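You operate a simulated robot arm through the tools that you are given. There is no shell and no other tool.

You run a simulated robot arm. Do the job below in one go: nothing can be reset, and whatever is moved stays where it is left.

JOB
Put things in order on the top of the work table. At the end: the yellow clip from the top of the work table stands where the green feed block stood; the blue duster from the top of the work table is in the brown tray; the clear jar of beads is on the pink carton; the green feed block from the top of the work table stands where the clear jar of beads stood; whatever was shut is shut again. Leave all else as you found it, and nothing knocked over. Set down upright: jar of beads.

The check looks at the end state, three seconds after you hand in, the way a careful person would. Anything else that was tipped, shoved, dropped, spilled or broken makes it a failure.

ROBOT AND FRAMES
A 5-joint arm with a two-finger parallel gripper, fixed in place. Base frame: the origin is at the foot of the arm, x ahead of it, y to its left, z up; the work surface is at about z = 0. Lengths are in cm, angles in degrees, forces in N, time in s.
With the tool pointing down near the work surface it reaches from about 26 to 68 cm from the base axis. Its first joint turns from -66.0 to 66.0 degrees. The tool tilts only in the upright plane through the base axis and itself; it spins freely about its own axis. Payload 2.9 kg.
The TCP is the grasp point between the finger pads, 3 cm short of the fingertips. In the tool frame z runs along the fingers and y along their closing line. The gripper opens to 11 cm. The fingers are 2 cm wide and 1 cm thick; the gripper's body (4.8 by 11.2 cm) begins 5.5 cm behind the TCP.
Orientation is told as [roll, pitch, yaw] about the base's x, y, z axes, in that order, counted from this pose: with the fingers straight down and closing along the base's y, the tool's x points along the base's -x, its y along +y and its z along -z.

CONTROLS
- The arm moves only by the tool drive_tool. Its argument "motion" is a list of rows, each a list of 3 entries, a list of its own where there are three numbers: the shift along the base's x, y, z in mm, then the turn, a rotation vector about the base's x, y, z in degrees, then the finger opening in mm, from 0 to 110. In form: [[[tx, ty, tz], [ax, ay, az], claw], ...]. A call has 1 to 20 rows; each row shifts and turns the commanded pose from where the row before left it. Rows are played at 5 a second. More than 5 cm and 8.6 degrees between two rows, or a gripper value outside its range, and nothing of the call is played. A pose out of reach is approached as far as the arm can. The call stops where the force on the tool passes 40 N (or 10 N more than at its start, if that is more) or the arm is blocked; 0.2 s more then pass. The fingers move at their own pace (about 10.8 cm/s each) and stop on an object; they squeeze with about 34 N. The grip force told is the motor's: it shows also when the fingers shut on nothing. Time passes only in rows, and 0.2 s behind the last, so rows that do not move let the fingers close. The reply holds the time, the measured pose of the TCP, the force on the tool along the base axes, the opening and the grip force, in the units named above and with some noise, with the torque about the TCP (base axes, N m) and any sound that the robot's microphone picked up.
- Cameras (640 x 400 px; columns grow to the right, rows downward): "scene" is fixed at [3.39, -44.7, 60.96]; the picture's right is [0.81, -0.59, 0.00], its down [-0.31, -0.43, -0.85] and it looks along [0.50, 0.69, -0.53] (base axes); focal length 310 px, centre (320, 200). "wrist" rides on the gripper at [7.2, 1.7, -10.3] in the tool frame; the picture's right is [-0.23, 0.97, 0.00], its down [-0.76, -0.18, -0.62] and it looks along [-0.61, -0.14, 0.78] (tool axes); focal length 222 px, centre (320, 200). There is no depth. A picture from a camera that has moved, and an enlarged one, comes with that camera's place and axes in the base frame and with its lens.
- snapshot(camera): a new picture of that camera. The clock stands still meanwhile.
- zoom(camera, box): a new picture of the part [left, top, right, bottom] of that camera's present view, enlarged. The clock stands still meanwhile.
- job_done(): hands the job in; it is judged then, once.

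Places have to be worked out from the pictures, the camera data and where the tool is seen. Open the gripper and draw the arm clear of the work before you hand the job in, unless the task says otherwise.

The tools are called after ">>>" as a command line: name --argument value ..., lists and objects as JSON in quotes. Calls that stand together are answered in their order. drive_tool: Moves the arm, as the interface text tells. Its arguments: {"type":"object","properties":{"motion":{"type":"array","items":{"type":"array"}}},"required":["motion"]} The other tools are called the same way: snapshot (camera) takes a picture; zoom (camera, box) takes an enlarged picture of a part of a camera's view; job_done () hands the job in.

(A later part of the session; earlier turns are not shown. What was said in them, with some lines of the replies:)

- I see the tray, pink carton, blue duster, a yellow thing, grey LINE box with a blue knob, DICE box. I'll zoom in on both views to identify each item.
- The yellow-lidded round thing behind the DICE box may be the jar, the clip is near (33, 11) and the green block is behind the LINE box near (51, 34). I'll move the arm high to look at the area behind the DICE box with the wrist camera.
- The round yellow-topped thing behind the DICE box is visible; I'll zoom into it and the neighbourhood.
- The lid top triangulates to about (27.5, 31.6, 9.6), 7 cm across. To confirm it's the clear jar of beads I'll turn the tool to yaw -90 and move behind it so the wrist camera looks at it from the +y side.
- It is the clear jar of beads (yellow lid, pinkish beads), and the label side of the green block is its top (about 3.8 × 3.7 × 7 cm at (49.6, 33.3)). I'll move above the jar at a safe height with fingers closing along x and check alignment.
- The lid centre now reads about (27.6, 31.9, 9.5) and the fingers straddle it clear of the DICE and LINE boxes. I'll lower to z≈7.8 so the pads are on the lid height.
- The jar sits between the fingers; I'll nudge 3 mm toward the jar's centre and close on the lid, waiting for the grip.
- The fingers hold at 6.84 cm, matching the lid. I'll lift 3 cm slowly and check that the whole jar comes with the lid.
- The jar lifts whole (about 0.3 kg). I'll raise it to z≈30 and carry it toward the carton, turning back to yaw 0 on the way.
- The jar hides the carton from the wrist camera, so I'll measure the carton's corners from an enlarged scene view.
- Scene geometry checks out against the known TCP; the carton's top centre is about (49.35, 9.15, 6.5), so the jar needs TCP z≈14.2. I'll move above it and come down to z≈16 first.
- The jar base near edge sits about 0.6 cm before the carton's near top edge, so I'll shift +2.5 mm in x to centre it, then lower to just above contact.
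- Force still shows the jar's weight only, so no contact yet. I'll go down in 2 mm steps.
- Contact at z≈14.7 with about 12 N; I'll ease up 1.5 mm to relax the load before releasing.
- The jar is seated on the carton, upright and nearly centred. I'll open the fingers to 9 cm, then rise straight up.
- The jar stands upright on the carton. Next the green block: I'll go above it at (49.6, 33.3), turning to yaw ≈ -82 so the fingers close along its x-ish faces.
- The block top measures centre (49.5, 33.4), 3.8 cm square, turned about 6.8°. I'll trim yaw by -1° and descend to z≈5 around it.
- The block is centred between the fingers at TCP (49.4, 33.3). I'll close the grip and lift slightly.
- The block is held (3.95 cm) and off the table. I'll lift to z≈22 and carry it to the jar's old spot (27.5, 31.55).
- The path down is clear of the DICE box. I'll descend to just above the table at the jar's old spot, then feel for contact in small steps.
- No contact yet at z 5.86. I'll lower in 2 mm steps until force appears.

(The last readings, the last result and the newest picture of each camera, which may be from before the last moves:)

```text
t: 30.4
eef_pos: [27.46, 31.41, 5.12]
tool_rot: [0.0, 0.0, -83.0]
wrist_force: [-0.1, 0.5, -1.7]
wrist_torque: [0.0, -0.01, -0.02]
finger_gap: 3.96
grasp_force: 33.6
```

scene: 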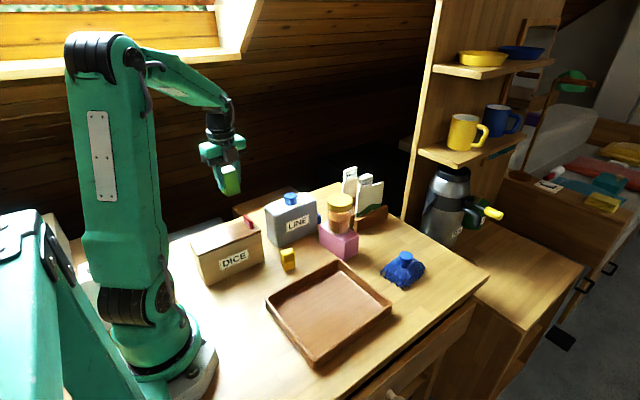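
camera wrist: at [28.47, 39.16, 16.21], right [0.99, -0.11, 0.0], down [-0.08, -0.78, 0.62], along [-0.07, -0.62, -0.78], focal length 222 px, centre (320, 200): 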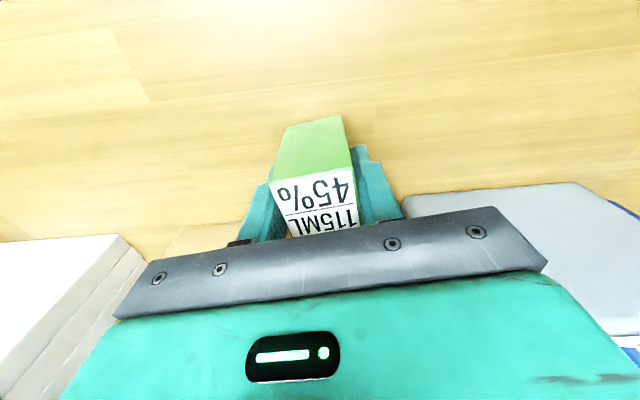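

>>> drive_tool --motion '[[[0, 0, -1], [0, 0, 0], 20], [[0, 0, -1], [0, 0, 0], 20], [[0, 0, 0], [0, 0, 0], 20]]'

>>> snapshot --camera "wrist"

```text
t: 31.4
eef_pos: [27.58, 31.55, 5.13]
tool_rot: [0.0, -0.1, -83.0]
wrist_force: [-1.2, -1.5, 4.8]
wrist_torque: [-0.02, 0.01, 0.0]
finger_gap: 3.95
grasp_force: 34.1
stopped in row 3: the force on the tool passed its limit at 41 N (the readings are from after the stop); the commanded pose is now the measured one
```

```text
taken
camera wrist: at [28.38, 38.9, 15.51], right [0.99, -0.11, 0.0], down [-0.08, -0.78, 0.62], along [-0.07, -0.62, -0.78], focal length 222 px, centre (320, 200)
```

wrist: 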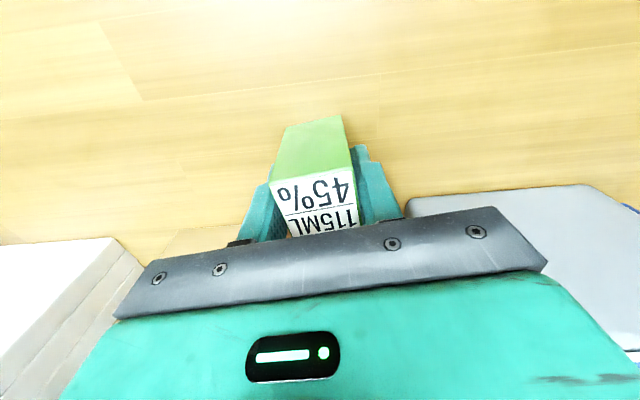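

Contact with the table reached and the force has relaxed to about 5 N. I'll release and rise straight up.

>>> drive_tool --motion '[[[0, 0, 0], [0, 0, 0], 50], [[0, 0, 0], [0, 0, 0], 70], [[0, 0, 0], [0, 0, 0], 70], [[0, 0, 15], [0, 0, 0], 70], [[0, 0, 35], [0, 0, 0], 70], [[0, 0, 40], [0, 0, 0], 70], [[0, 0, 40], [0, 0, 0], 70], [[0, 0, 40], [0, 0, 0], 70], [[0, 0, 0], [0, 0, 0], 70]]'

>>> snapshot --camera "wrist"

>>> snapshot --camera "scene"

```text
t: 33.4
eef_pos: [27.61, 31.39, 22.21]
tool_rot: [-0.1, -0.1, -83.0]
wrist_force: [-0.7, 0.5, -0.4]
wrist_torque: [-0.01, -0.01, 0.0]
finger_gap: 7.0
grasp_force: 0.0
```

```text
taken
camera wrist: at [28.42, 38.73, 32.59], right [0.99, -0.11, 0.0], down [-0.08, -0.78, 0.62], along [-0.07, -0.62, -0.78], focal length 222 px, centre (320, 200)
```

wrist: 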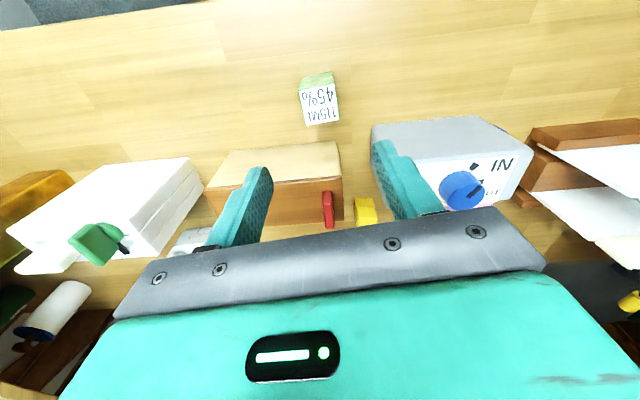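

```text
taken
```

scene: 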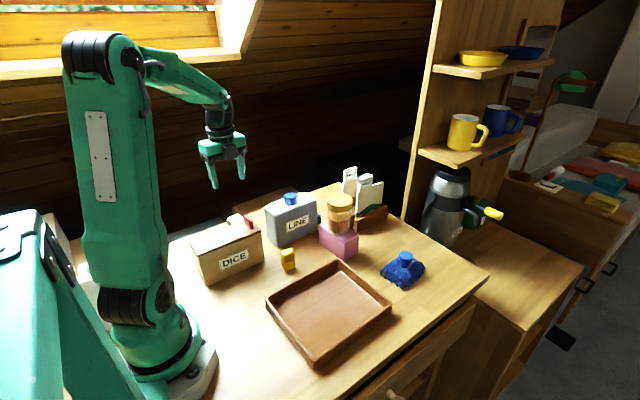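

The green block stands where the jar was. Next I'll fly over to the yellow clip near (32.5, 11), turning back to yaw 0, and look at it closely.

>>> drive_tool --motion '[[[0, 0, 25], [0, 0, 0], 70], [[5, -20.5, 0], [0, 0, 8.3], 70], [[5, -20.5, 0], [0, 0, 8.3], 70], [[5, -20.5, 0], [0, 0, 8.3], 70], [[5, -20.5, 0], [0, 0, 8.3], 70], [[5, -20.5, 0], [0, 0, 8.3], 70], [[5, -20.5, 0], [0, 0, 8.3], 70], [[5, -20.5, 0], [0, 0, 8.3], 70], [[5, -20.5, 0], [0, 0, 8.3], 70], [[5, -20.5, 0], [0, 0, 8.3], 70], [[5, -20.5, 0], [0, 0, 8.3], 70], [[0, 0, 0], [0, 0, 0], 70]]'

>>> snapshot --camera "wrist"

>>> zoom --camera "scene" --box '[260, 235, 320, 285]'

```text
t: 36.0
eef_pos: [32.73, 10.98, 24.61]
tool_rot: [0.0, 0.0, 0.2]
wrist_force: [0.6, -0.5, -0.2]
wrist_torque: [0.0, -0.01, 0.0]
finger_gap: 6.99
grasp_force: 0.1
```

```text
taken
camera wrist: at [25.48, 12.61, 34.95], right [0.23, 0.97, 0.0], down [0.76, -0.18, 0.62], along [0.61, -0.14, -0.78], focal length 222 px, centre (320, 200)
```

wrist: 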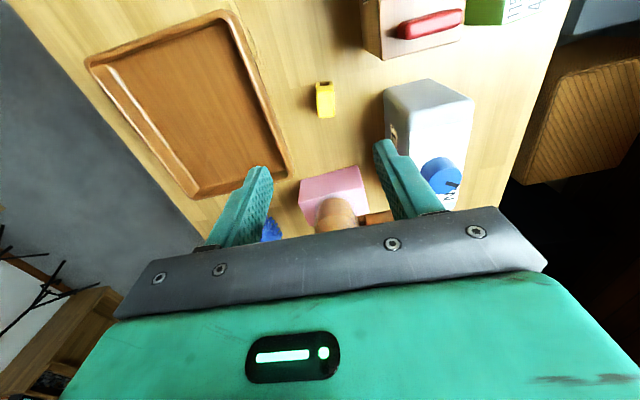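

```text
8.00 times, centred on (290, 260) of scene
camera zoom: at [3.39, -44.7, 60.96], right [0.81, -0.59, 0.0], down [-0.31, -0.43, -0.85], along [0.5, 0.69, -0.53], focal length 2482 px, centre (560, -280)
```

zoom: 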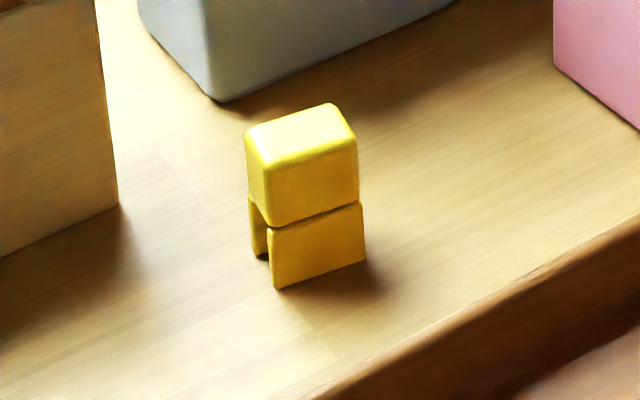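

>>> zoom --camera "wrist" --box '[280, 60, 370, 140]'

```text
5.00 times, centred on (325, 100) of wrist
camera zoom: at [25.48, 12.61, 34.95], right [0.23, 0.97, 0.0], down [0.76, -0.18, 0.62], along [0.61, -0.14, -0.78], focal length 1111 px, centre (295, 700)
```

zoom: 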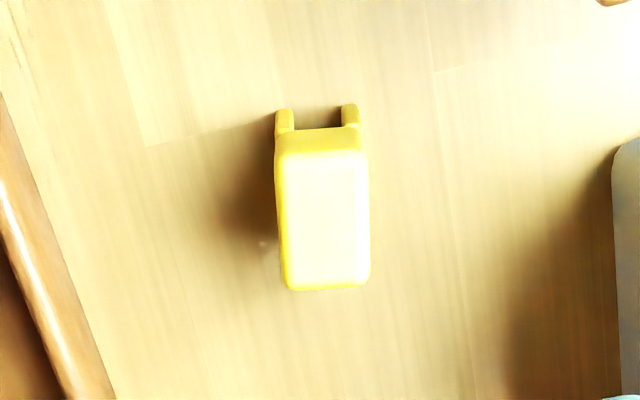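

The clip stands on two legs, about 3.3 × 2.1 × 5.5 cm, centre near (33.4, 11.4), turned about -9°. I'll turn to yaw -9, centre over it and come down to z≈11 for a check.

>>> drive_tool --motion '[[[3, 2, -30], [0, 0, -4.6], 70], [[4, 2, -35], [0, 0, -4.6], 70], [[0, 0, -35], [0, 0, 0], 70], [[0, 0, -35], [0, 0, 0], 70], [[0, 0, 0], [0, 0, 0], 70]]'

>>> snapshot --camera "wrist"

>>> zoom --camera "scene" --box '[230, 180, 350, 290]'

```text
t: 37.1
eef_pos: [33.38, 11.22, 11.14]
tool_rot: [0.0, 0.0, -9.2]
wrist_force: [-0.2, 0.4, -0.2]
wrist_torque: [-0.01, -0.02, 0.03]
finger_gap: 7.0
grasp_force: 0.0
```

```text
taken
camera wrist: at [26.5, 14.04, 21.47], right [0.38, 0.93, 0.0], down [0.72, -0.3, 0.62], along [0.58, -0.24, -0.78], focal length 222 px, centre (320, 200)
```

wrist: 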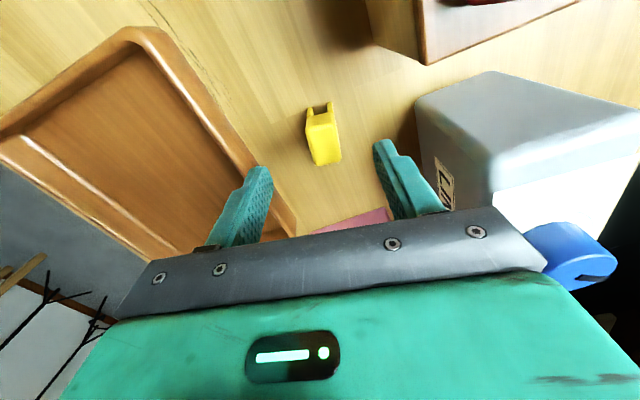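

```text
3.64 times, centred on (290, 235) of scene
camera zoom: at [3.39, -44.7, 60.96], right [0.81, -0.59, 0.0], down [-0.31, -0.43, -0.85], along [0.5, 0.69, -0.53], focal length 1128 px, centre (429, 73)
```

zoom: 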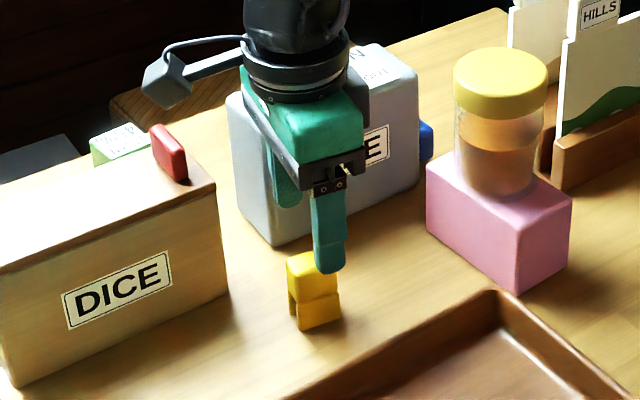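

>>> zoom --camera "wrist" --box '[270, 90, 380, 180]'

```text
4.44 times, centred on (325, 135) of wrist
camera zoom: at [26.5, 14.04, 21.47], right [0.38, 0.93, 0.0], down [0.72, -0.3, 0.62], along [0.58, -0.24, -0.78], focal length 987 px, centre (298, 489)
```

zoom: 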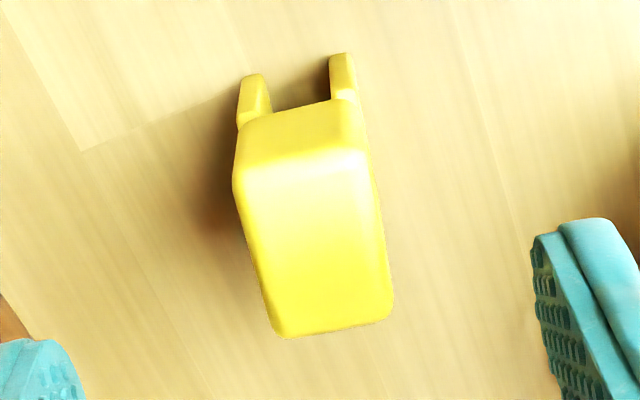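

The clip's centre reads (33.55, 11.45) and -11°. I'll adjust slightly and descend to z≈4.1 around its body.

>>> drive_tool --motion '[[[1.5, 2, -20], [0, 0, -1.5], 70], [[0, 0, -20], [0, 0, 0], 70], [[0, 0, -20], [0, 0, 0], 70], [[0, 0, -10], [0, 0, 0], 70], [[0, 0, 0], [0, 0, 0], 70]]'

>>> snapshot --camera "wrist"

>>> zoom --camera "scene" --box '[230, 180, 350, 290]'

```text
t: 38.4
eef_pos: [33.34, 11.6, 4.12]
tool_rot: [0.0, -0.1, -10.7]
wrist_force: [0.6, -0.2, 0.2]
wrist_torque: [0.03, 0.0, 0.0]
finger_gap: 6.98
grasp_force: 0.0
```

```text
taken
camera wrist: at [26.59, 14.61, 14.52], right [0.4, 0.91, 0.0], down [0.72, -0.32, 0.62], along [0.57, -0.25, -0.78], focal length 222 px, centre (320, 200)
```

wrist: 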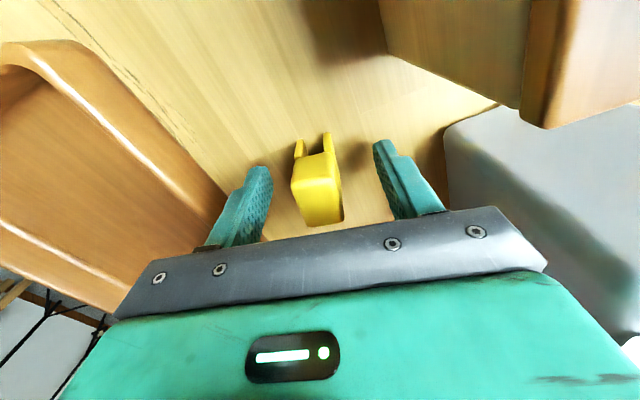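

```text
3.64 times, centred on (290, 235) of scene
camera zoom: at [3.39, -44.7, 60.96], right [0.81, -0.59, 0.0], down [-0.31, -0.43, -0.85], along [0.5, 0.69, -0.53], focal length 1128 px, centre (429, 73)
```

zoom: 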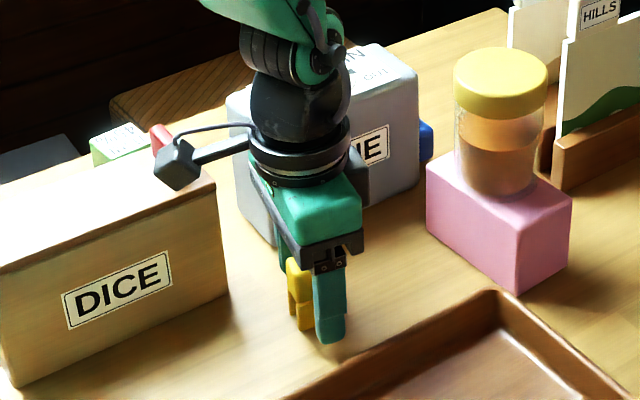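

The clip lies between the fingers. I'll close and lift a little.

>>> drive_tool --motion '[[[0, 0, 0], [0, 0, 0], 40], [[0, 0, 0], [0, 0, 0], 10], [[0, 0, 0], [0, 0, 0], 10], [[0, 0, 0], [0, 0, 0], 10]]'

>>> snapshot --camera "wrist"

```text
t: 39.4
eef_pos: [33.41, 11.61, 4.22]
tool_rot: [0.1, 0.0, -10.8]
wrist_force: [-0.8, -0.7, 0.2]
wrist_torque: [-0.02, 0.0, 0.02]
finger_gap: 2.29
grasp_force: 34.2
```

```text
taken
camera wrist: at [26.6, 14.61, 14.54], right [0.4, 0.91, 0.0], down [0.72, -0.32, 0.62], along [0.57, -0.25, -0.78], focal length 222 px, centre (320, 200)
```

wrist: 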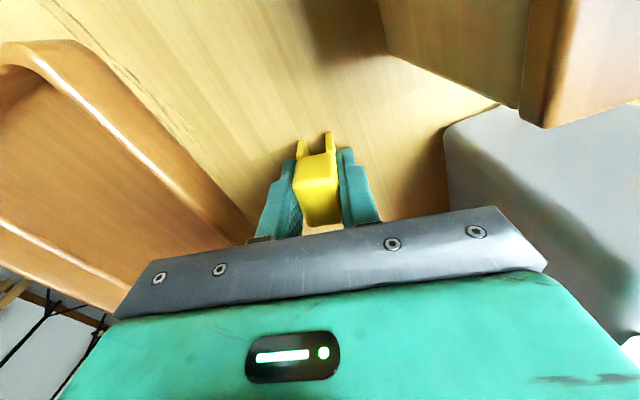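

Gripped at 2.29 cm. I'll lift to z≈25 and carry it to the block's old spot (49.5, 33.35).

>>> drive_tool --motion '[[[0, 0, 15], [0, 0, 0], 10], [[0, 0, 40], [0, 0, 0], 10], [[0, 0, 45], [0, 0, 0], 10], [[0, 0, 45], [0, 0, 0], 10], [[0, 0, 45], [0, 0, 0], 10], [[0, 0, 18], [0, 0, 0], 10], [[26.8, 36.2, 0], [0, 0, 0], 10], [[26.8, 36.2, 0], [0, 0, 0], 10], [[26.8, 36.2, 0], [0, 0, 0], 10], [[26.8, 36.2, 0], [0, 0, 0], 10], [[26.8, 36.2, 0], [0, 0, 0], 10], [[26.8, 36.2, 0], [0, 0, 0], 10], [[0, 0, 0], [0, 0, 0], 10]]'

>>> snapshot --camera "wrist"

>>> snapshot --camera "scene"

```text
t: 42.1
eef_pos: [49.17, 33.2, 25.02]
tool_rot: [0.0, 0.1, -10.7]
wrist_force: [0.4, -0.4, -0.7]
wrist_torque: [0.02, 0.03, 0.02]
finger_gap: 2.27
grasp_force: 34.0
```

```text
taken
camera wrist: at [42.4, 36.05, 35.37], right [0.4, 0.91, 0.0], down [0.72, -0.32, 0.62], along [0.57, -0.25, -0.78], focal length 222 px, centre (320, 200)
```

wrist: 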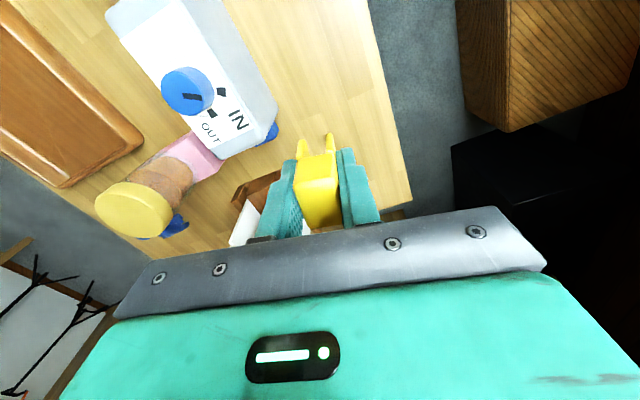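

```text
taken
```

scene: 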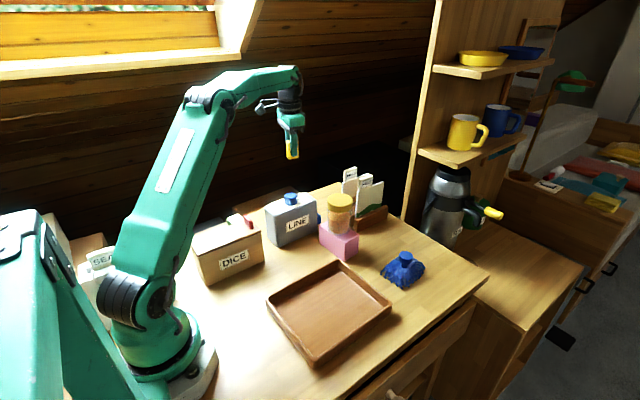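

Clear below. I'll lower over the spot to z≈4.8, then feel for contact.

>>> drive_tool --motion '[[[2, 1.5, -40], [0, 0, 0], 10], [[0, 0, -40], [0, 0, 0], 10], [[0, 0, -40], [0, 0, 0], 10], [[0, 0, -40], [0, 0, 0], 10], [[0, 0, -30], [0, 0, 0], 10], [[0, 0, -11], [0, 0, 0], 10], [[0, 0, 0], [0, 0, 0], 10]]'

>>> snapshot --camera "wrist"

>>> zoom --camera "scene" --box '[220, 130, 380, 260]'

```text
t: 43.8
eef_pos: [49.64, 33.6, 4.91]
tool_rot: [0.0, 0.0, -10.7]
wrist_force: [0.1, -0.1, 0.7]
wrist_torque: [0.0, -0.01, 0.03]
finger_gap: 2.25
grasp_force: 33.7
```

```text
taken
camera wrist: at [42.86, 36.51, 15.23], right [0.4, 0.91, 0.0], down [0.72, -0.32, 0.62], along [0.57, -0.25, -0.78], focal length 222 px, centre (320, 200)
```

wrist: 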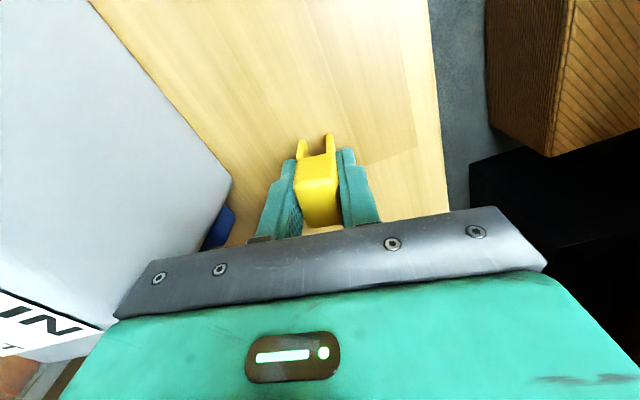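

```text
3.08 times, centred on (300, 195) of scene
camera zoom: at [3.39, -44.7, 60.96], right [0.81, -0.59, 0.0], down [-0.31, -0.43, -0.85], along [0.5, 0.69, -0.53], focal length 955 px, centre (382, 215)
```

zoom: 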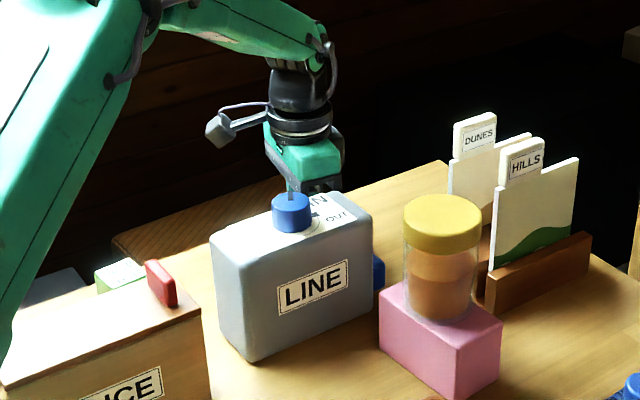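

>>> drive_tool --motion '[[[-1.5, -2, -2], [0, 0, 0], 10], [[0, 0, -2], [0, 0, 0], 10], [[0, 0, -1], [0, 0, 0], 10], [[0, 0, 0], [0, 0, 0], 10]]'

```text
t: 44.8
eef_pos: [49.49, 33.28, 4.41]
tool_rot: [0.1, 0.0, -10.6]
wrist_force: [-0.1, 0.4, -0.6]
wrist_torque: [-0.04, 0.02, 0.02]
finger_gap: 2.25
grasp_force: 34.6
```

No contact yet at z 4.41; continuing in 1 mm steps.

>>> drive_tool --motion '[[[0, 0, -1], [0, 0, 0], 10], [[0, 0, -1], [0, 0, 0], 10], [[0, 0, 0], [0, 0, 0], 10]]'

```text
t: 45.5
eef_pos: [49.38, 33.32, 4.16]
tool_rot: [0.0, 0.0, -10.7]
wrist_force: [-0.2, -0.6, 2.4]
wrist_torque: [-0.03, -0.01, -0.01]
finger_gap: 2.27
grasp_force: 34.1
```

>>> drive_tool --motion '[[[0, 0, -0.5], [0, 0, 0], 10], [[0, 0, 0], [0, 0, 0], 10]]'

```text
t: 46.1
eef_pos: [49.38, 33.42, 4.16]
tool_rot: [0.0, 0.0, -10.8]
wrist_force: [-1.4, -1.2, 3.7]
wrist_torque: [-0.03, -0.06, -0.03]
finger_gap: 2.26
grasp_force: 34.1
```

Contact is confirmed (z stays at 4.16 with rising force). I'll open to 6 cm and rise.

>>> drive_tool --motion '[[[0, 0, 0], [0, 0, 0], 30], [[0, 0, 0], [0, 0, 0], 60], [[0, 0, 0], [0, 0, 0], 60], [[0, 0, 15], [0, 0, 0], 60], [[0, 0, 35], [0, 0, 0], 60], [[0, 0, 45], [0, 0, 0], 60], [[0, 0, 45], [0, 0, 0], 60], [[0, 0, 45], [0, 0, 0], 60], [[0, 0, 30], [0, 0, 0], 60], [[0, 0, 0], [0, 0, 0], 60]]'

>>> snapshot --camera "wrist"

>>> snapshot --camera "scene"

```text
t: 48.4
eef_pos: [49.75, 33.32, 25.69]
tool_rot: [-0.1, 0.0, -10.6]
wrist_force: [0.5, 0.5, -0.6]
wrist_torque: [-0.01, 0.0, 0.0]
finger_gap: 6.02
grasp_force: 0.1
```

```text
taken
camera wrist: at [42.85, 36.18, 36.02], right [0.4, 0.91, 0.0], down [0.72, -0.32, 0.62], along [0.57, -0.25, -0.78], focal length 222 px, centre (320, 200)
```

wrist: 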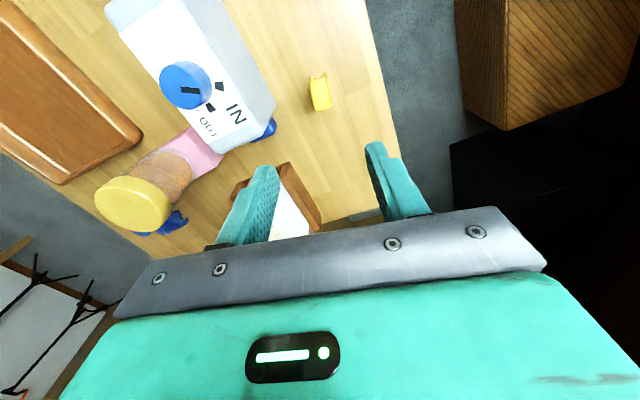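

```text
taken
```

scene: 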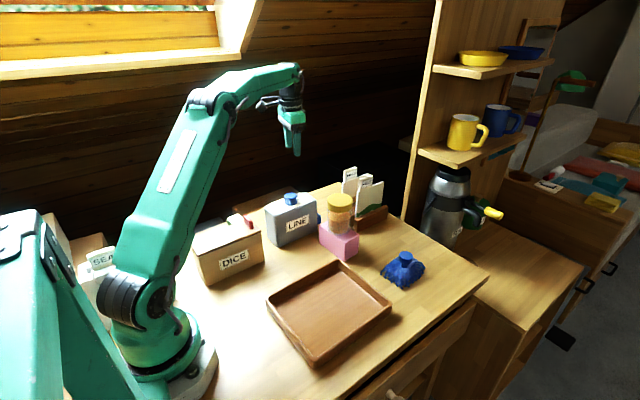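

>>> zoom --camera "wrist" --box '[280, 50, 370, 130]'

>>> zoom --camera "scene" --box '[360, 230, 460, 310]'

```text
5.00 times, centred on (325, 90) of wrist
camera zoom: at [42.85, 36.18, 36.02], right [0.4, 0.91, 0.0], down [0.72, -0.32, 0.62], along [0.57, -0.25, -0.78], focal length 1111 px, centre (295, 750)
```

zoom: 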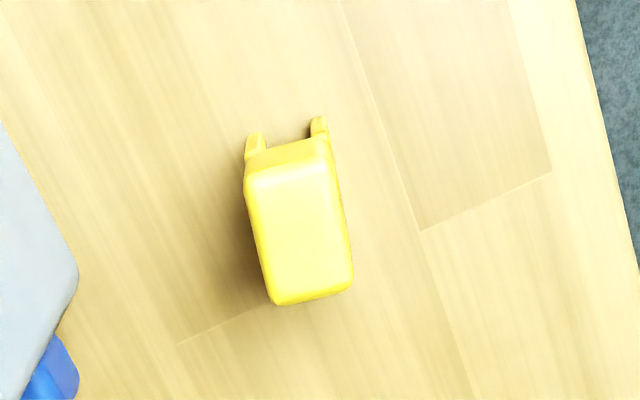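

```text
5.00 times, centred on (410, 270) of scene
camera zoom: at [3.39, -44.7, 60.96], right [0.81, -0.59, 0.0], down [-0.31, -0.43, -0.85], along [0.5, 0.69, -0.53], focal length 1551 px, centre (-130, -150)
```

zoom: 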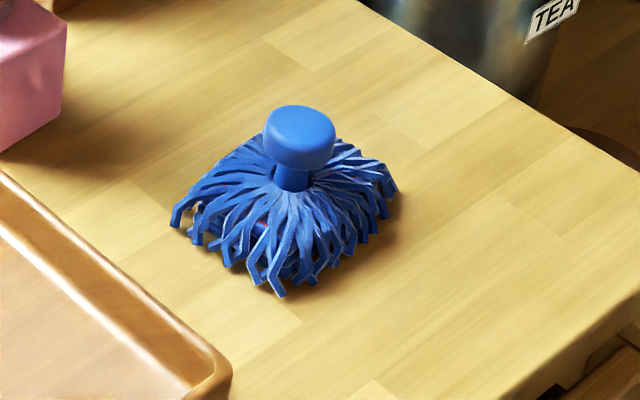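

The clip stands upright in the block's old spot. The duster's knob is near (56.4, -9.5), its top about z 7. I'll rise and fly over to it, keeping clear of the cards and jar.

>>> drive_tool --motion '[[[0, 0, 40], [0, 0, 0], 80], [[0, -45, 10], [0, 0, 0], 80], [[0, -45, 0], [0, 0, 0], 80], [[0, -45, 0], [0, 0, 0], 80], [[0, -45, 0], [0, 0, 0], 80], [[0, -45, 0], [0, 0, 0], 80], [[0, -45, 0], [0, 0, 0], 80], [[0, -45, 0], [0, 0, 0], 80], [[20, -40, 0], [0, 0, 0], 80], [[25, -38, -10], [0, 0, 0], 80], [[21, -35, -20], [0, 0, 0], 80], [[0, 0, 0], [0, 0, 0], 80]]'

>>> snapshot --camera "wrist"

>>> snapshot --camera "scene"

```text
t: 51.0
eef_pos: [56.2, -9.63, 27.59]
tool_rot: [-0.1, 0.0, -10.7]
wrist_force: [-0.5, -1.0, -0.2]
wrist_torque: [0.0, 0.0, 0.03]
finger_gap: 8.0
grasp_force: 0.1
```

```text
taken
camera wrist: at [49.43, -6.64, 37.98], right [0.4, 0.92, 0.0], down [0.72, -0.32, 0.62], along [0.57, -0.25, -0.78], focal length 222 px, centre (320, 200)
```

wrist: 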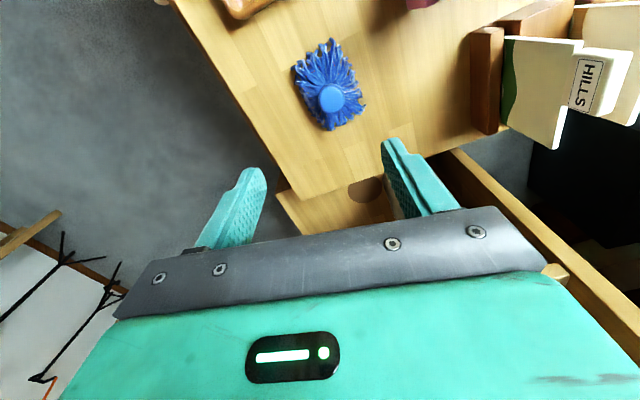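

```text
taken
```

scene: 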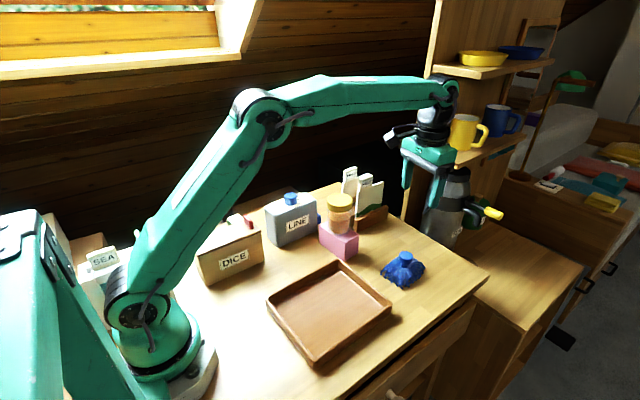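

>>> zoom --camera "wrist" --box '[270, 20, 390, 140]'

```text
3.33 times, centred on (330, 80) of wrist
camera zoom: at [49.43, -6.64, 37.98], right [0.4, 0.92, 0.0], down [0.72, -0.32, 0.62], along [0.57, -0.25, -0.78], focal length 740 px, centre (287, 600)
```

zoom: 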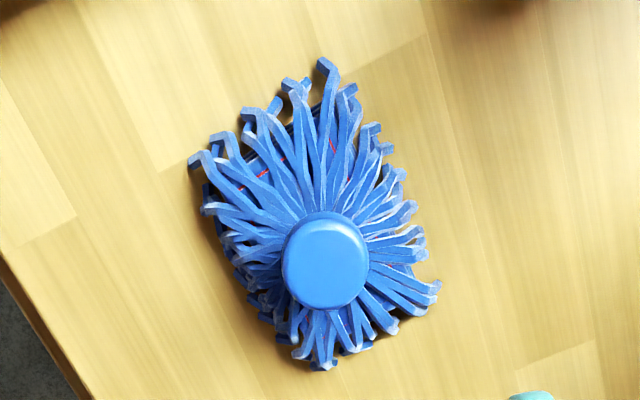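

Triangulating both views puts the duster's knob top at about (57.4, -8.6, 6), 3.6 cm across. I'll centre over it and descend to z≈11 to check.

>>> drive_tool --motion '[[[12, 10, -35], [0, 0, 0], 80], [[0, 0, -45], [0, 0, 0], 80], [[0, 0, -45], [0, 0, 0], 80], [[0, 0, -40], [0, 0, 0], 80], [[0, 0, 0], [0, 0, 0], 80]]'

>>> snapshot --camera "wrist"

>>> zoom --camera "scene" --box '[350, 190, 470, 300]'

```text
t: 52.1
eef_pos: [57.3, -8.87, 10.96]
tool_rot: [-0.1, 0.0, -10.6]
wrist_force: [0.7, -0.5, -0.3]
wrist_torque: [0.03, -0.01, 0.02]
finger_gap: 8.01
grasp_force: 0.0
```

```text
taken
camera wrist: at [50.6, -5.85, 21.33], right [0.4, 0.91, 0.0], down [0.72, -0.32, 0.62], along [0.57, -0.25, -0.78], focal length 222 px, centre (320, 200)
```

wrist: 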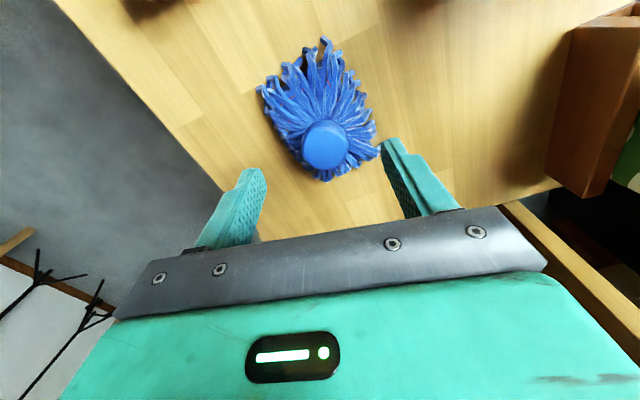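

```text
3.64 times, centred on (410, 245) of scene
camera zoom: at [3.39, -44.7, 60.96], right [0.81, -0.59, 0.0], down [-0.31, -0.43, -0.85], along [0.5, 0.69, -0.53], focal length 1128 px, centre (-7, 36)
```

zoom: 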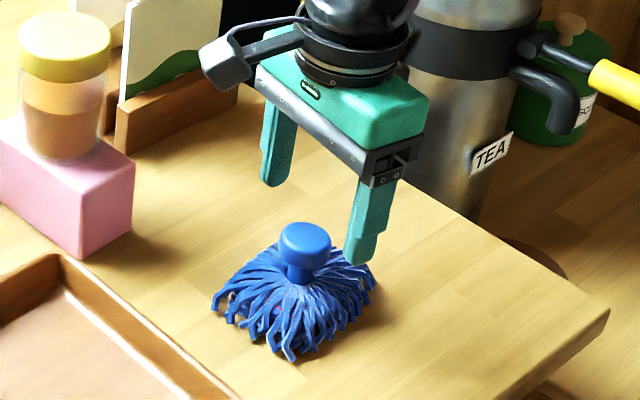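

Knob confirmed at about (57.3, -8.55). I'll descend to z≈5.9 so the tips stay above the strands, then look.

>>> drive_tool --motion '[[[0.5, 3, -20], [0, 0, 0], 80], [[0, 0, -20], [0, 0, 0], 80], [[0, 0, -10], [0, 0, 0], 80], [[0, 0, 0], [0, 0, 0], 80]]'

>>> snapshot --camera "wrist"

>>> zoom --camera "scene" --box '[350, 210, 450, 300]'

```text
t: 53.1
eef_pos: [57.38, -8.15, 6.12]
tool_rot: [0.0, 0.1, -10.7]
wrist_force: [-0.6, -0.1, -0.3]
wrist_torque: [-0.01, -0.02, -0.02]
finger_gap: 8.0
grasp_force: 0.0
```

```text
taken
camera wrist: at [50.65, -5.24, 16.39], right [0.4, 0.91, 0.0], down [0.72, -0.32, 0.62], along [0.57, -0.25, -0.78], focal length 222 px, centre (320, 200)
```

wrist: 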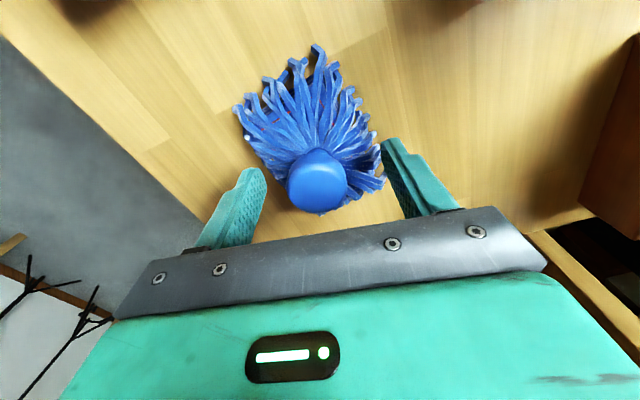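

```text
4.44 times, centred on (400, 255) of scene
camera zoom: at [3.39, -44.7, 60.96], right [0.81, -0.59, 0.0], down [-0.31, -0.43, -0.85], along [0.5, 0.69, -0.53], focal length 1379 px, centre (-36, -44)
```

zoom: 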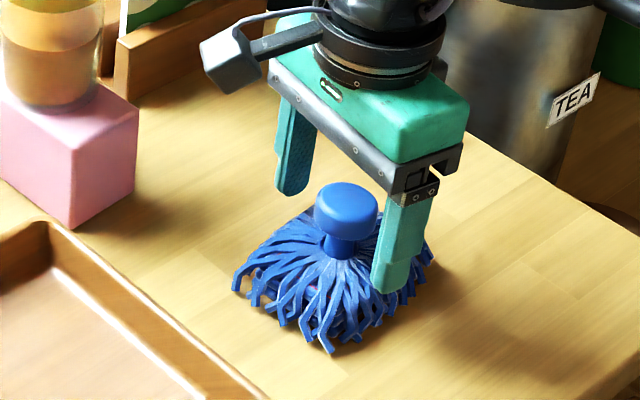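

The knob is between the fingers. I'll shift 3 mm toward -y to centre, then close gently.

>>> drive_tool --motion '[[[0, -3, 0], [0, 0, 0], 80], [[0, 0, 0], [0, 0, 0], 55], [[0, 0, 0], [0, 0, 0], 20], [[0, 0, 0], [0, 0, 0], 20], [[0, 0, 0], [0, 0, 0], 20]]'

>>> zoom --camera "scene" --box '[350, 210, 450, 300]'

```text
t: 54.4
eef_pos: [57.36, -8.53, 6.1]
tool_rot: [0.0, -0.1, -10.7]
wrist_force: [1.3, 0.4, 0.8]
wrist_torque: [-0.02, -0.01, 0.05]
finger_gap: 3.45
grasp_force: 33.9
```

```text
4.44 times, centred on (400, 255) of scene
camera zoom: at [3.39, -44.7, 60.96], right [0.81, -0.59, 0.0], down [-0.31, -0.43, -0.85], along [0.5, 0.69, -0.53], focal length 1379 px, centre (-36, -44)
```

zoom: 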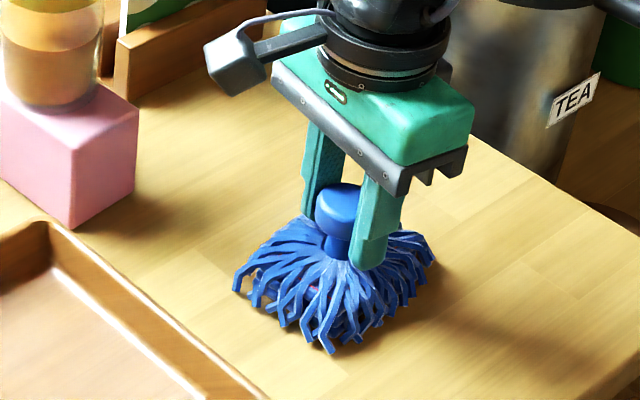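

Gripped on the knob at 3.45 cm. I'll lift it and check it hangs well.

>>> drive_tool --motion '[[[0, 0, 10], [0, 0, 0], 20], [[0, 0, 20], [0, 0, 0], 20], [[0, 0, 30], [0, 0, 0], 20], [[0, 0, 40], [0, 0, 0], 20], [[0, 0, 30], [0, 0, 0], 20], [[0, 0, 0], [0, 0, 0], 20]]'

>>> snapshot --camera "scene"

>>> snapshot --camera "wrist"

```text
t: 55.8
eef_pos: [57.5, -8.38, 19.24]
tool_rot: [0.0, 0.0, -10.8]
wrist_force: [-0.3, -0.2, -0.9]
wrist_torque: [0.01, -0.01, -0.01]
finger_gap: 3.43
grasp_force: 34.1
```

```text
taken
```

scene: 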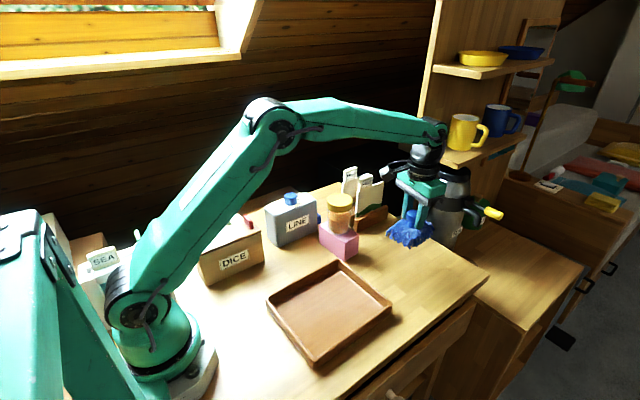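

```text
taken
camera wrist: at [50.71, -5.43, 29.58], right [0.4, 0.91, 0.0], down [0.72, -0.32, 0.62], along [0.57, -0.25, -0.78], focal length 222 px, centre (320, 200)
```

wrist: 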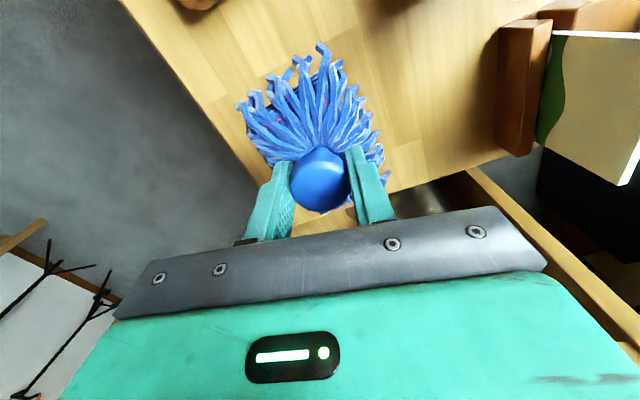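

The duster hangs level. I'll carry it over the tray centre (33.6, -6.7).

>>> drive_tool --motion '[[[-40, 3, 0], [0, 0, 0], 20], [[-40, 3, 0], [0, 0, 0], 20], [[-40, 3, 0], [0, 0, 0], 20], [[-40, 3, 0], [0, 0, 0], 20], [[-40, 3, 0], [0, 0, 0], 20], [[-39, 2, 0], [0, 0, 0], 20], [[0, 0, 0], [0, 0, 0], 20]]'

>>> snapshot --camera "scene"

>>> snapshot --camera "wrist"

```text
t: 57.4
eef_pos: [33.38, -6.51, 19.04]
tool_rot: [0.0, 0.1, -10.7]
wrist_force: [-0.4, 0.9, -1.2]
wrist_torque: [-0.01, 0.0, 0.01]
finger_gap: 3.43
grasp_force: 33.5
```

```text
taken
```

scene: 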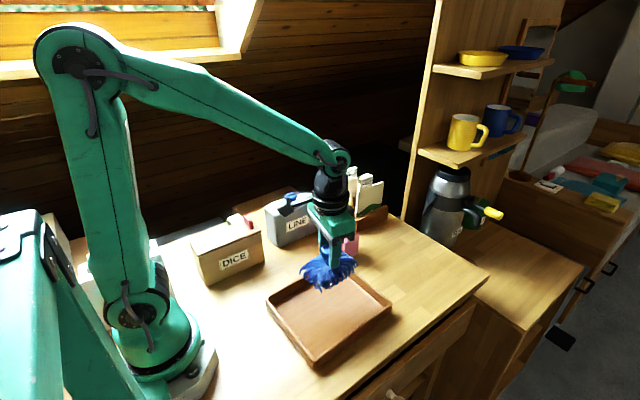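

```text
taken
camera wrist: at [26.67, -3.57, 29.34], right [0.4, 0.91, 0.0], down [0.72, -0.32, 0.62], along [0.57, -0.25, -0.78], focal length 222 px, centre (320, 200)
```

wrist: 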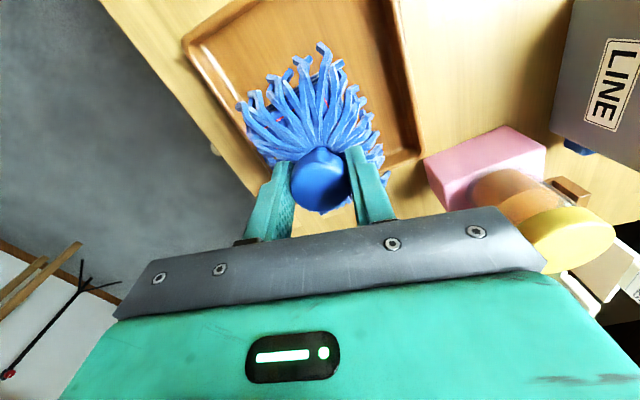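

Tray corners from this view are consistent (x 22.5–45.5, y -16–2.6). I'll shift 5 mm in +x and descend to z≈8.5.

>>> drive_tool --motion '[[[5, -2, -35], [0, 0, 0], 20], [[0, 0, -35], [0, 0, 0], 20], [[0, 0, -25], [0, 0, 0], 20], [[0, 0, -10], [0, 0, 0], 20], [[0, 0, 0], [0, 0, 0], 20]]'

>>> zoom --camera "scene" --box '[250, 200, 410, 370]'

>>> snapshot --camera "wrist"

```text
t: 58.5
eef_pos: [33.98, -7.01, 8.56]
tool_rot: [0.0, 0.0, -10.8]
wrist_force: [0.2, -0.4, -0.8]
wrist_torque: [0.0, -0.01, 0.0]
finger_gap: 3.39
grasp_force: 34.0
```

```text
2.35 times, centred on (330, 285) of scene
camera zoom: at [3.39, -44.7, 60.96], right [0.81, -0.59, 0.0], down [-0.31, -0.43, -0.85], along [0.5, 0.69, -0.53], focal length 730 px, centre (296, 0)
```

zoom: 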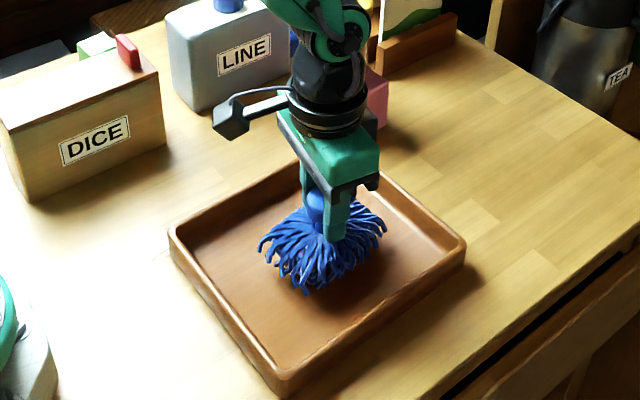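

```text
taken
camera wrist: at [27.27, -3.91, 18.98], right [0.4, 0.91, 0.0], down [0.72, -0.32, 0.62], along [0.57, -0.25, -0.78], focal length 222 px, centre (320, 200)
```

wrist: 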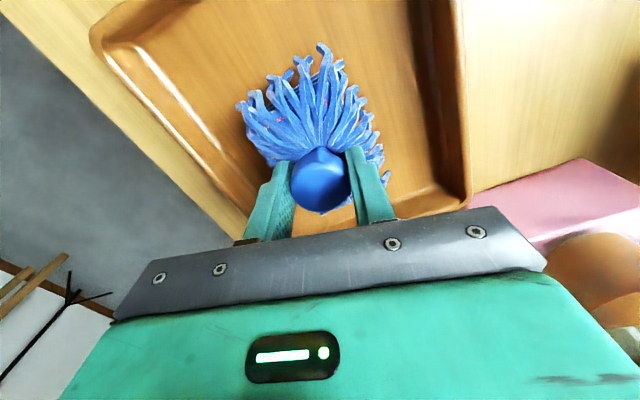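

The duster is well inside the tray outline. I'll lower gently until it touches the tray floor.

>>> drive_tool --motion '[[[0, 0, -5], [0, 0, 0], 20], [[0, 0, -4], [0, 0, 0], 20], [[0, 0, -3], [0, 0, 0], 20], [[0, 0, 0], [0, 0, 0], 20]]'

```text
t: 59.5
eef_pos: [34.0, -6.93, 7.51]
tool_rot: [-0.1, 0.1, -10.7]
wrist_force: [-0.9, -0.7, -0.5]
wrist_torque: [-0.02, 0.02, 0.01]
finger_gap: 3.44
grasp_force: 34.1
```

>>> drive_tool --motion '[[[0, 0, -2], [0, 0, 0], 20], [[0, 0, -1], [0, 0, 0], 20], [[0, 0, 0], [0, 0, 0], 20]]'

```text
t: 60.4
eef_pos: [34.02, -7.03, 7.05]
tool_rot: [0.1, -0.1, -10.7]
wrist_force: [0.8, 0.5, -1.5]
wrist_torque: [0.0, 0.0, 0.02]
finger_gap: 3.4
grasp_force: 34.3
```

No contact yet at z 7.05; continuing in 1 mm steps.

>>> drive_tool --motion '[[[0, 0, -1], [0, 0, 0], 20], [[0, 0, -1], [0, 0, 0], 20], [[0, 0, 0], [0, 0, 0], 20]]'

```text
t: 61.1
eef_pos: [33.88, -6.84, 7.0]
tool_rot: [0.0, 0.0, -10.7]
wrist_force: [-1.1, -0.4, -0.6]
wrist_torque: [0.0, -0.03, -0.01]
finger_gap: 3.41
grasp_force: 33.6
```

>>> drive_tool --motion '[[[0, 0, -1], [0, 0, 0], 20], [[0, 0, 0], [0, 0, 0], 20]]'

```text
t: 61.8
eef_pos: [33.99, -6.95, 6.83]
tool_rot: [0.0, 0.0, -10.7]
wrist_force: [0.6, -0.3, -0.9]
wrist_torque: [0.02, 0.0, -0.01]
finger_gap: 3.41
grasp_force: 34.1
```

>>> drive_tool --motion '[[[0, 0, -1], [0, 0, 0], 20], [[0, 0, 0], [0, 0, 0], 20]]'

>>> zoom --camera "scene" --box '[290, 240, 370, 310]'

```text
t: 62.4
eef_pos: [34.08, -7.01, 6.6]
tool_rot: [-0.1, 0.0, -10.7]
wrist_force: [-0.4, 0.0, 0.1]
wrist_torque: [-0.03, -0.05, 0.04]
finger_gap: 3.43
grasp_force: 34.2
```

```text
5.71 times, centred on (330, 275) of scene
camera zoom: at [3.39, -44.7, 60.96], right [0.81, -0.59, 0.0], down [-0.31, -0.43, -0.85], along [0.5, 0.69, -0.53], focal length 1773 px, centre (263, -229)
```

zoom: 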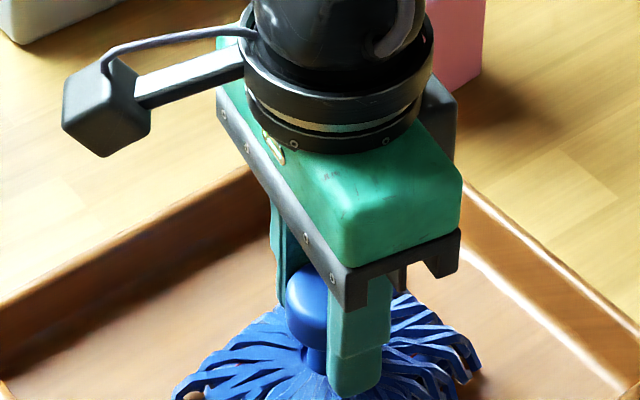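

>>> drive_tool --motion '[[[0, 0, -1], [0, 0, 0], 20], [[0, 0, 0], [0, 0, 0], 20]]'

```text
t: 63.0
eef_pos: [33.92, -6.93, 6.7]
tool_rot: [0.0, -0.1, -10.7]
wrist_force: [-7.8, 1.1, 23.1]
wrist_torque: [0.04, 0.21, 0.05]
finger_gap: 3.42
grasp_force: 33.6
```

Contact with the tray floor (23 N). I'll ease up 1 mm, open the fingers, and rise.

>>> drive_tool --motion '[[[0, 0, 1], [0, 0, 0], 20], [[0, 0, 0], [0, 0, 0], 40], [[0, 0, 0], [0, 0, 0], 70], [[0, 0, 0], [0, 0, 0], 70], [[0, 0, 10], [0, 0, 0], 70], [[0, 0, 30], [0, 0, 0], 70], [[0, 0, 40], [0, 0, 0], 70], [[0, 0, 45], [0, 0, 0], 70], [[0, 0, 45], [0, 0, 0], 70], [[0, 0, 45], [0, 0, 0], 70], [[0, 0, 0], [0, 0, 0], 70]]'

>>> snapshot --camera "scene"

>>> snapshot --camera "wrist"

```text
t: 65.3
eef_pos: [33.89, -7.12, 28.35]
tool_rot: [0.0, 0.0, -10.7]
wrist_force: [0.2, -0.2, 0.7]
wrist_torque: [0.01, -0.02, -0.01]
finger_gap: 7.0
grasp_force: 0.1
```

```text
taken
```

scene: 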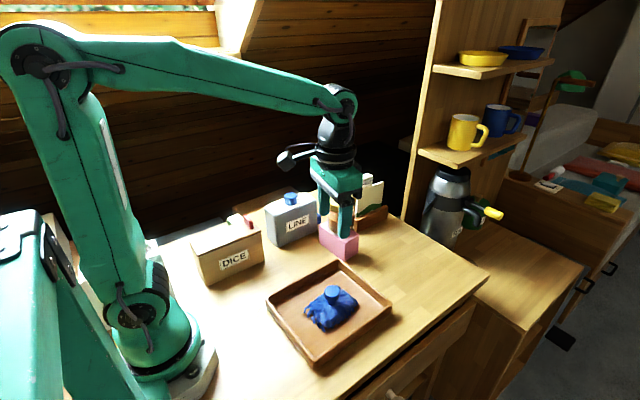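

```text
taken
camera wrist: at [27.08, -4.16, 38.51], right [0.4, 0.91, 0.0], down [0.72, -0.32, 0.62], along [0.57, -0.25, -0.78], focal length 222 px, centre (320, 200)
```

wrist: 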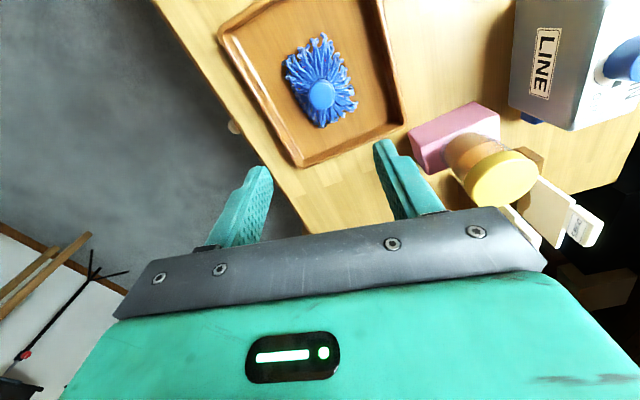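

The duster sits in the tray. I'll return the arm to its raised start position, clear of everything, and check the final state.

>>> drive_tool --motion '[[[0, 0, 40], [0, 0, 0], 90], [[12.8, 41.3, 2], [0, 0, 1.8], 110], [[12.8, 41.3, 2], [0, 0, 1.8], 110], [[12.8, 41.3, 2], [0, 0, 1.8], 110], [[12.8, 41.3, 2], [0, 0, 1.8], 110], [[12.8, 41.3, 2], [0, 0, 1.8], 110], [[12.8, 41.3, 2], [0, 0, 1.7], 110], [[0, 0, 0], [0, 0, 0], 110]]'

>>> snapshot --camera "scene"

>>> snapshot --camera "wrist"

>>> zoom --camera "scene" --box '[180, 160, 420, 360]'

>>> zoom --camera "wrist" --box '[180, 0, 480, 240]'

```text
t: 67.2
eef_pos: [41.61, 17.56, 33.5]
tool_rot: [0.0, 0.0, -0.1]
wrist_force: [0.5, 0.4, 0.4]
wrist_torque: [-0.01, -0.01, 0.01]
finger_gap: 10.98
grasp_force: 0.1
```

```text
taken
```

scene: 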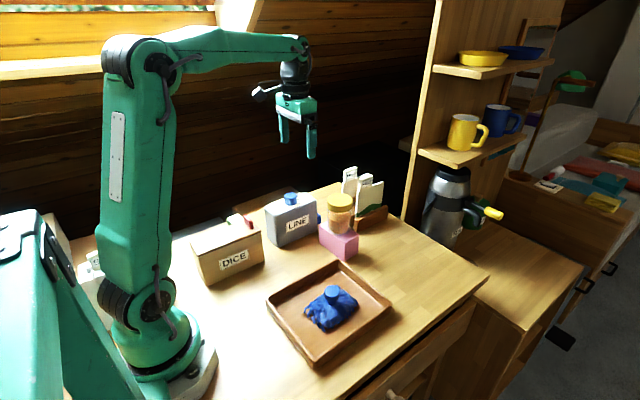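

```text
taken
camera wrist: at [34.51, 19.25, 43.74], right [0.23, 0.97, 0.0], down [0.76, -0.18, 0.62], along [0.61, -0.14, -0.78], focal length 222 px, centre (320, 200)
```

wrist: 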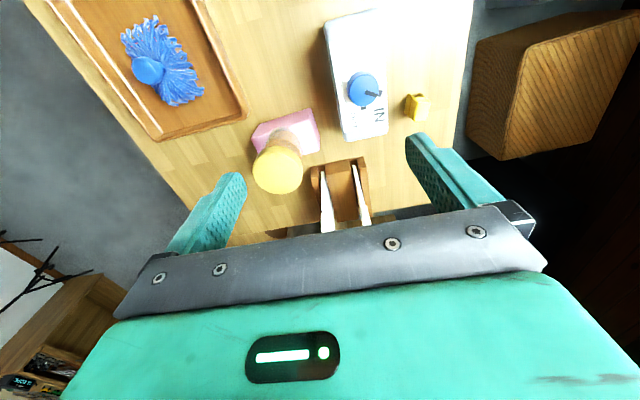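

```text
2.00 times, centred on (300, 260) of scene
camera zoom: at [3.39, -44.7, 60.96], right [0.81, -0.59, 0.0], down [-0.31, -0.43, -0.85], along [0.5, 0.69, -0.53], focal length 621 px, centre (360, 80)
```

zoom: 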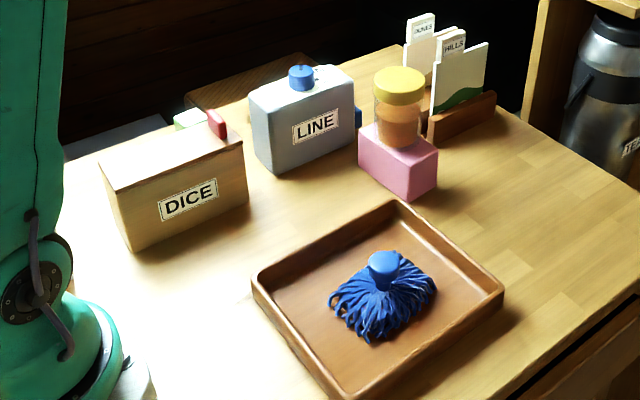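

```text
1.67 times, centred on (330, 120) of wrist
camera zoom: at [34.51, 19.25, 43.74], right [0.23, 0.97, 0.0], down [0.76, -0.18, 0.62], along [0.61, -0.14, -0.78], focal length 370 px, centre (303, 333)
```

zoom: 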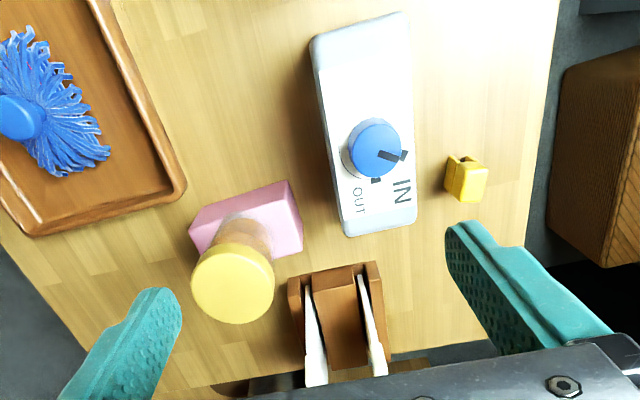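

Everything reads as wanted: the jar is upright on the pink carton, the green block is in the jar's old spot, and the clip stands in the block's old spot. The duster is in the tray, the other things haven't moved, and nothing was opened. The gripper is open and clear, so I'm handing in.

>>> job_done

```text
The job is handed in.
```

I've handed the job in. The last pictures showed everything where you asked, and nothing else looked tipped or shoved:

- **Jar of beads:** it stands upright on the pink carton, close to centred. Its base is slightly wider than the carton top, so it overhangs a few millimetres on the long sides.
- **Green feed block:** it stands where the jar stood, still turned the way it was.
- **Yellow clip:** it stands on its two legs where the green block stood.
- **Blue duster:** it sits near the middle of the brown tray, knob up.

I opened nothing, so there was nothing to shut again. While setting the green block down, the arm pressed briefly to 41 N against the table and stopped. The block looked fine afterwards. The gripper is open and the arm is back at its raised starting position.
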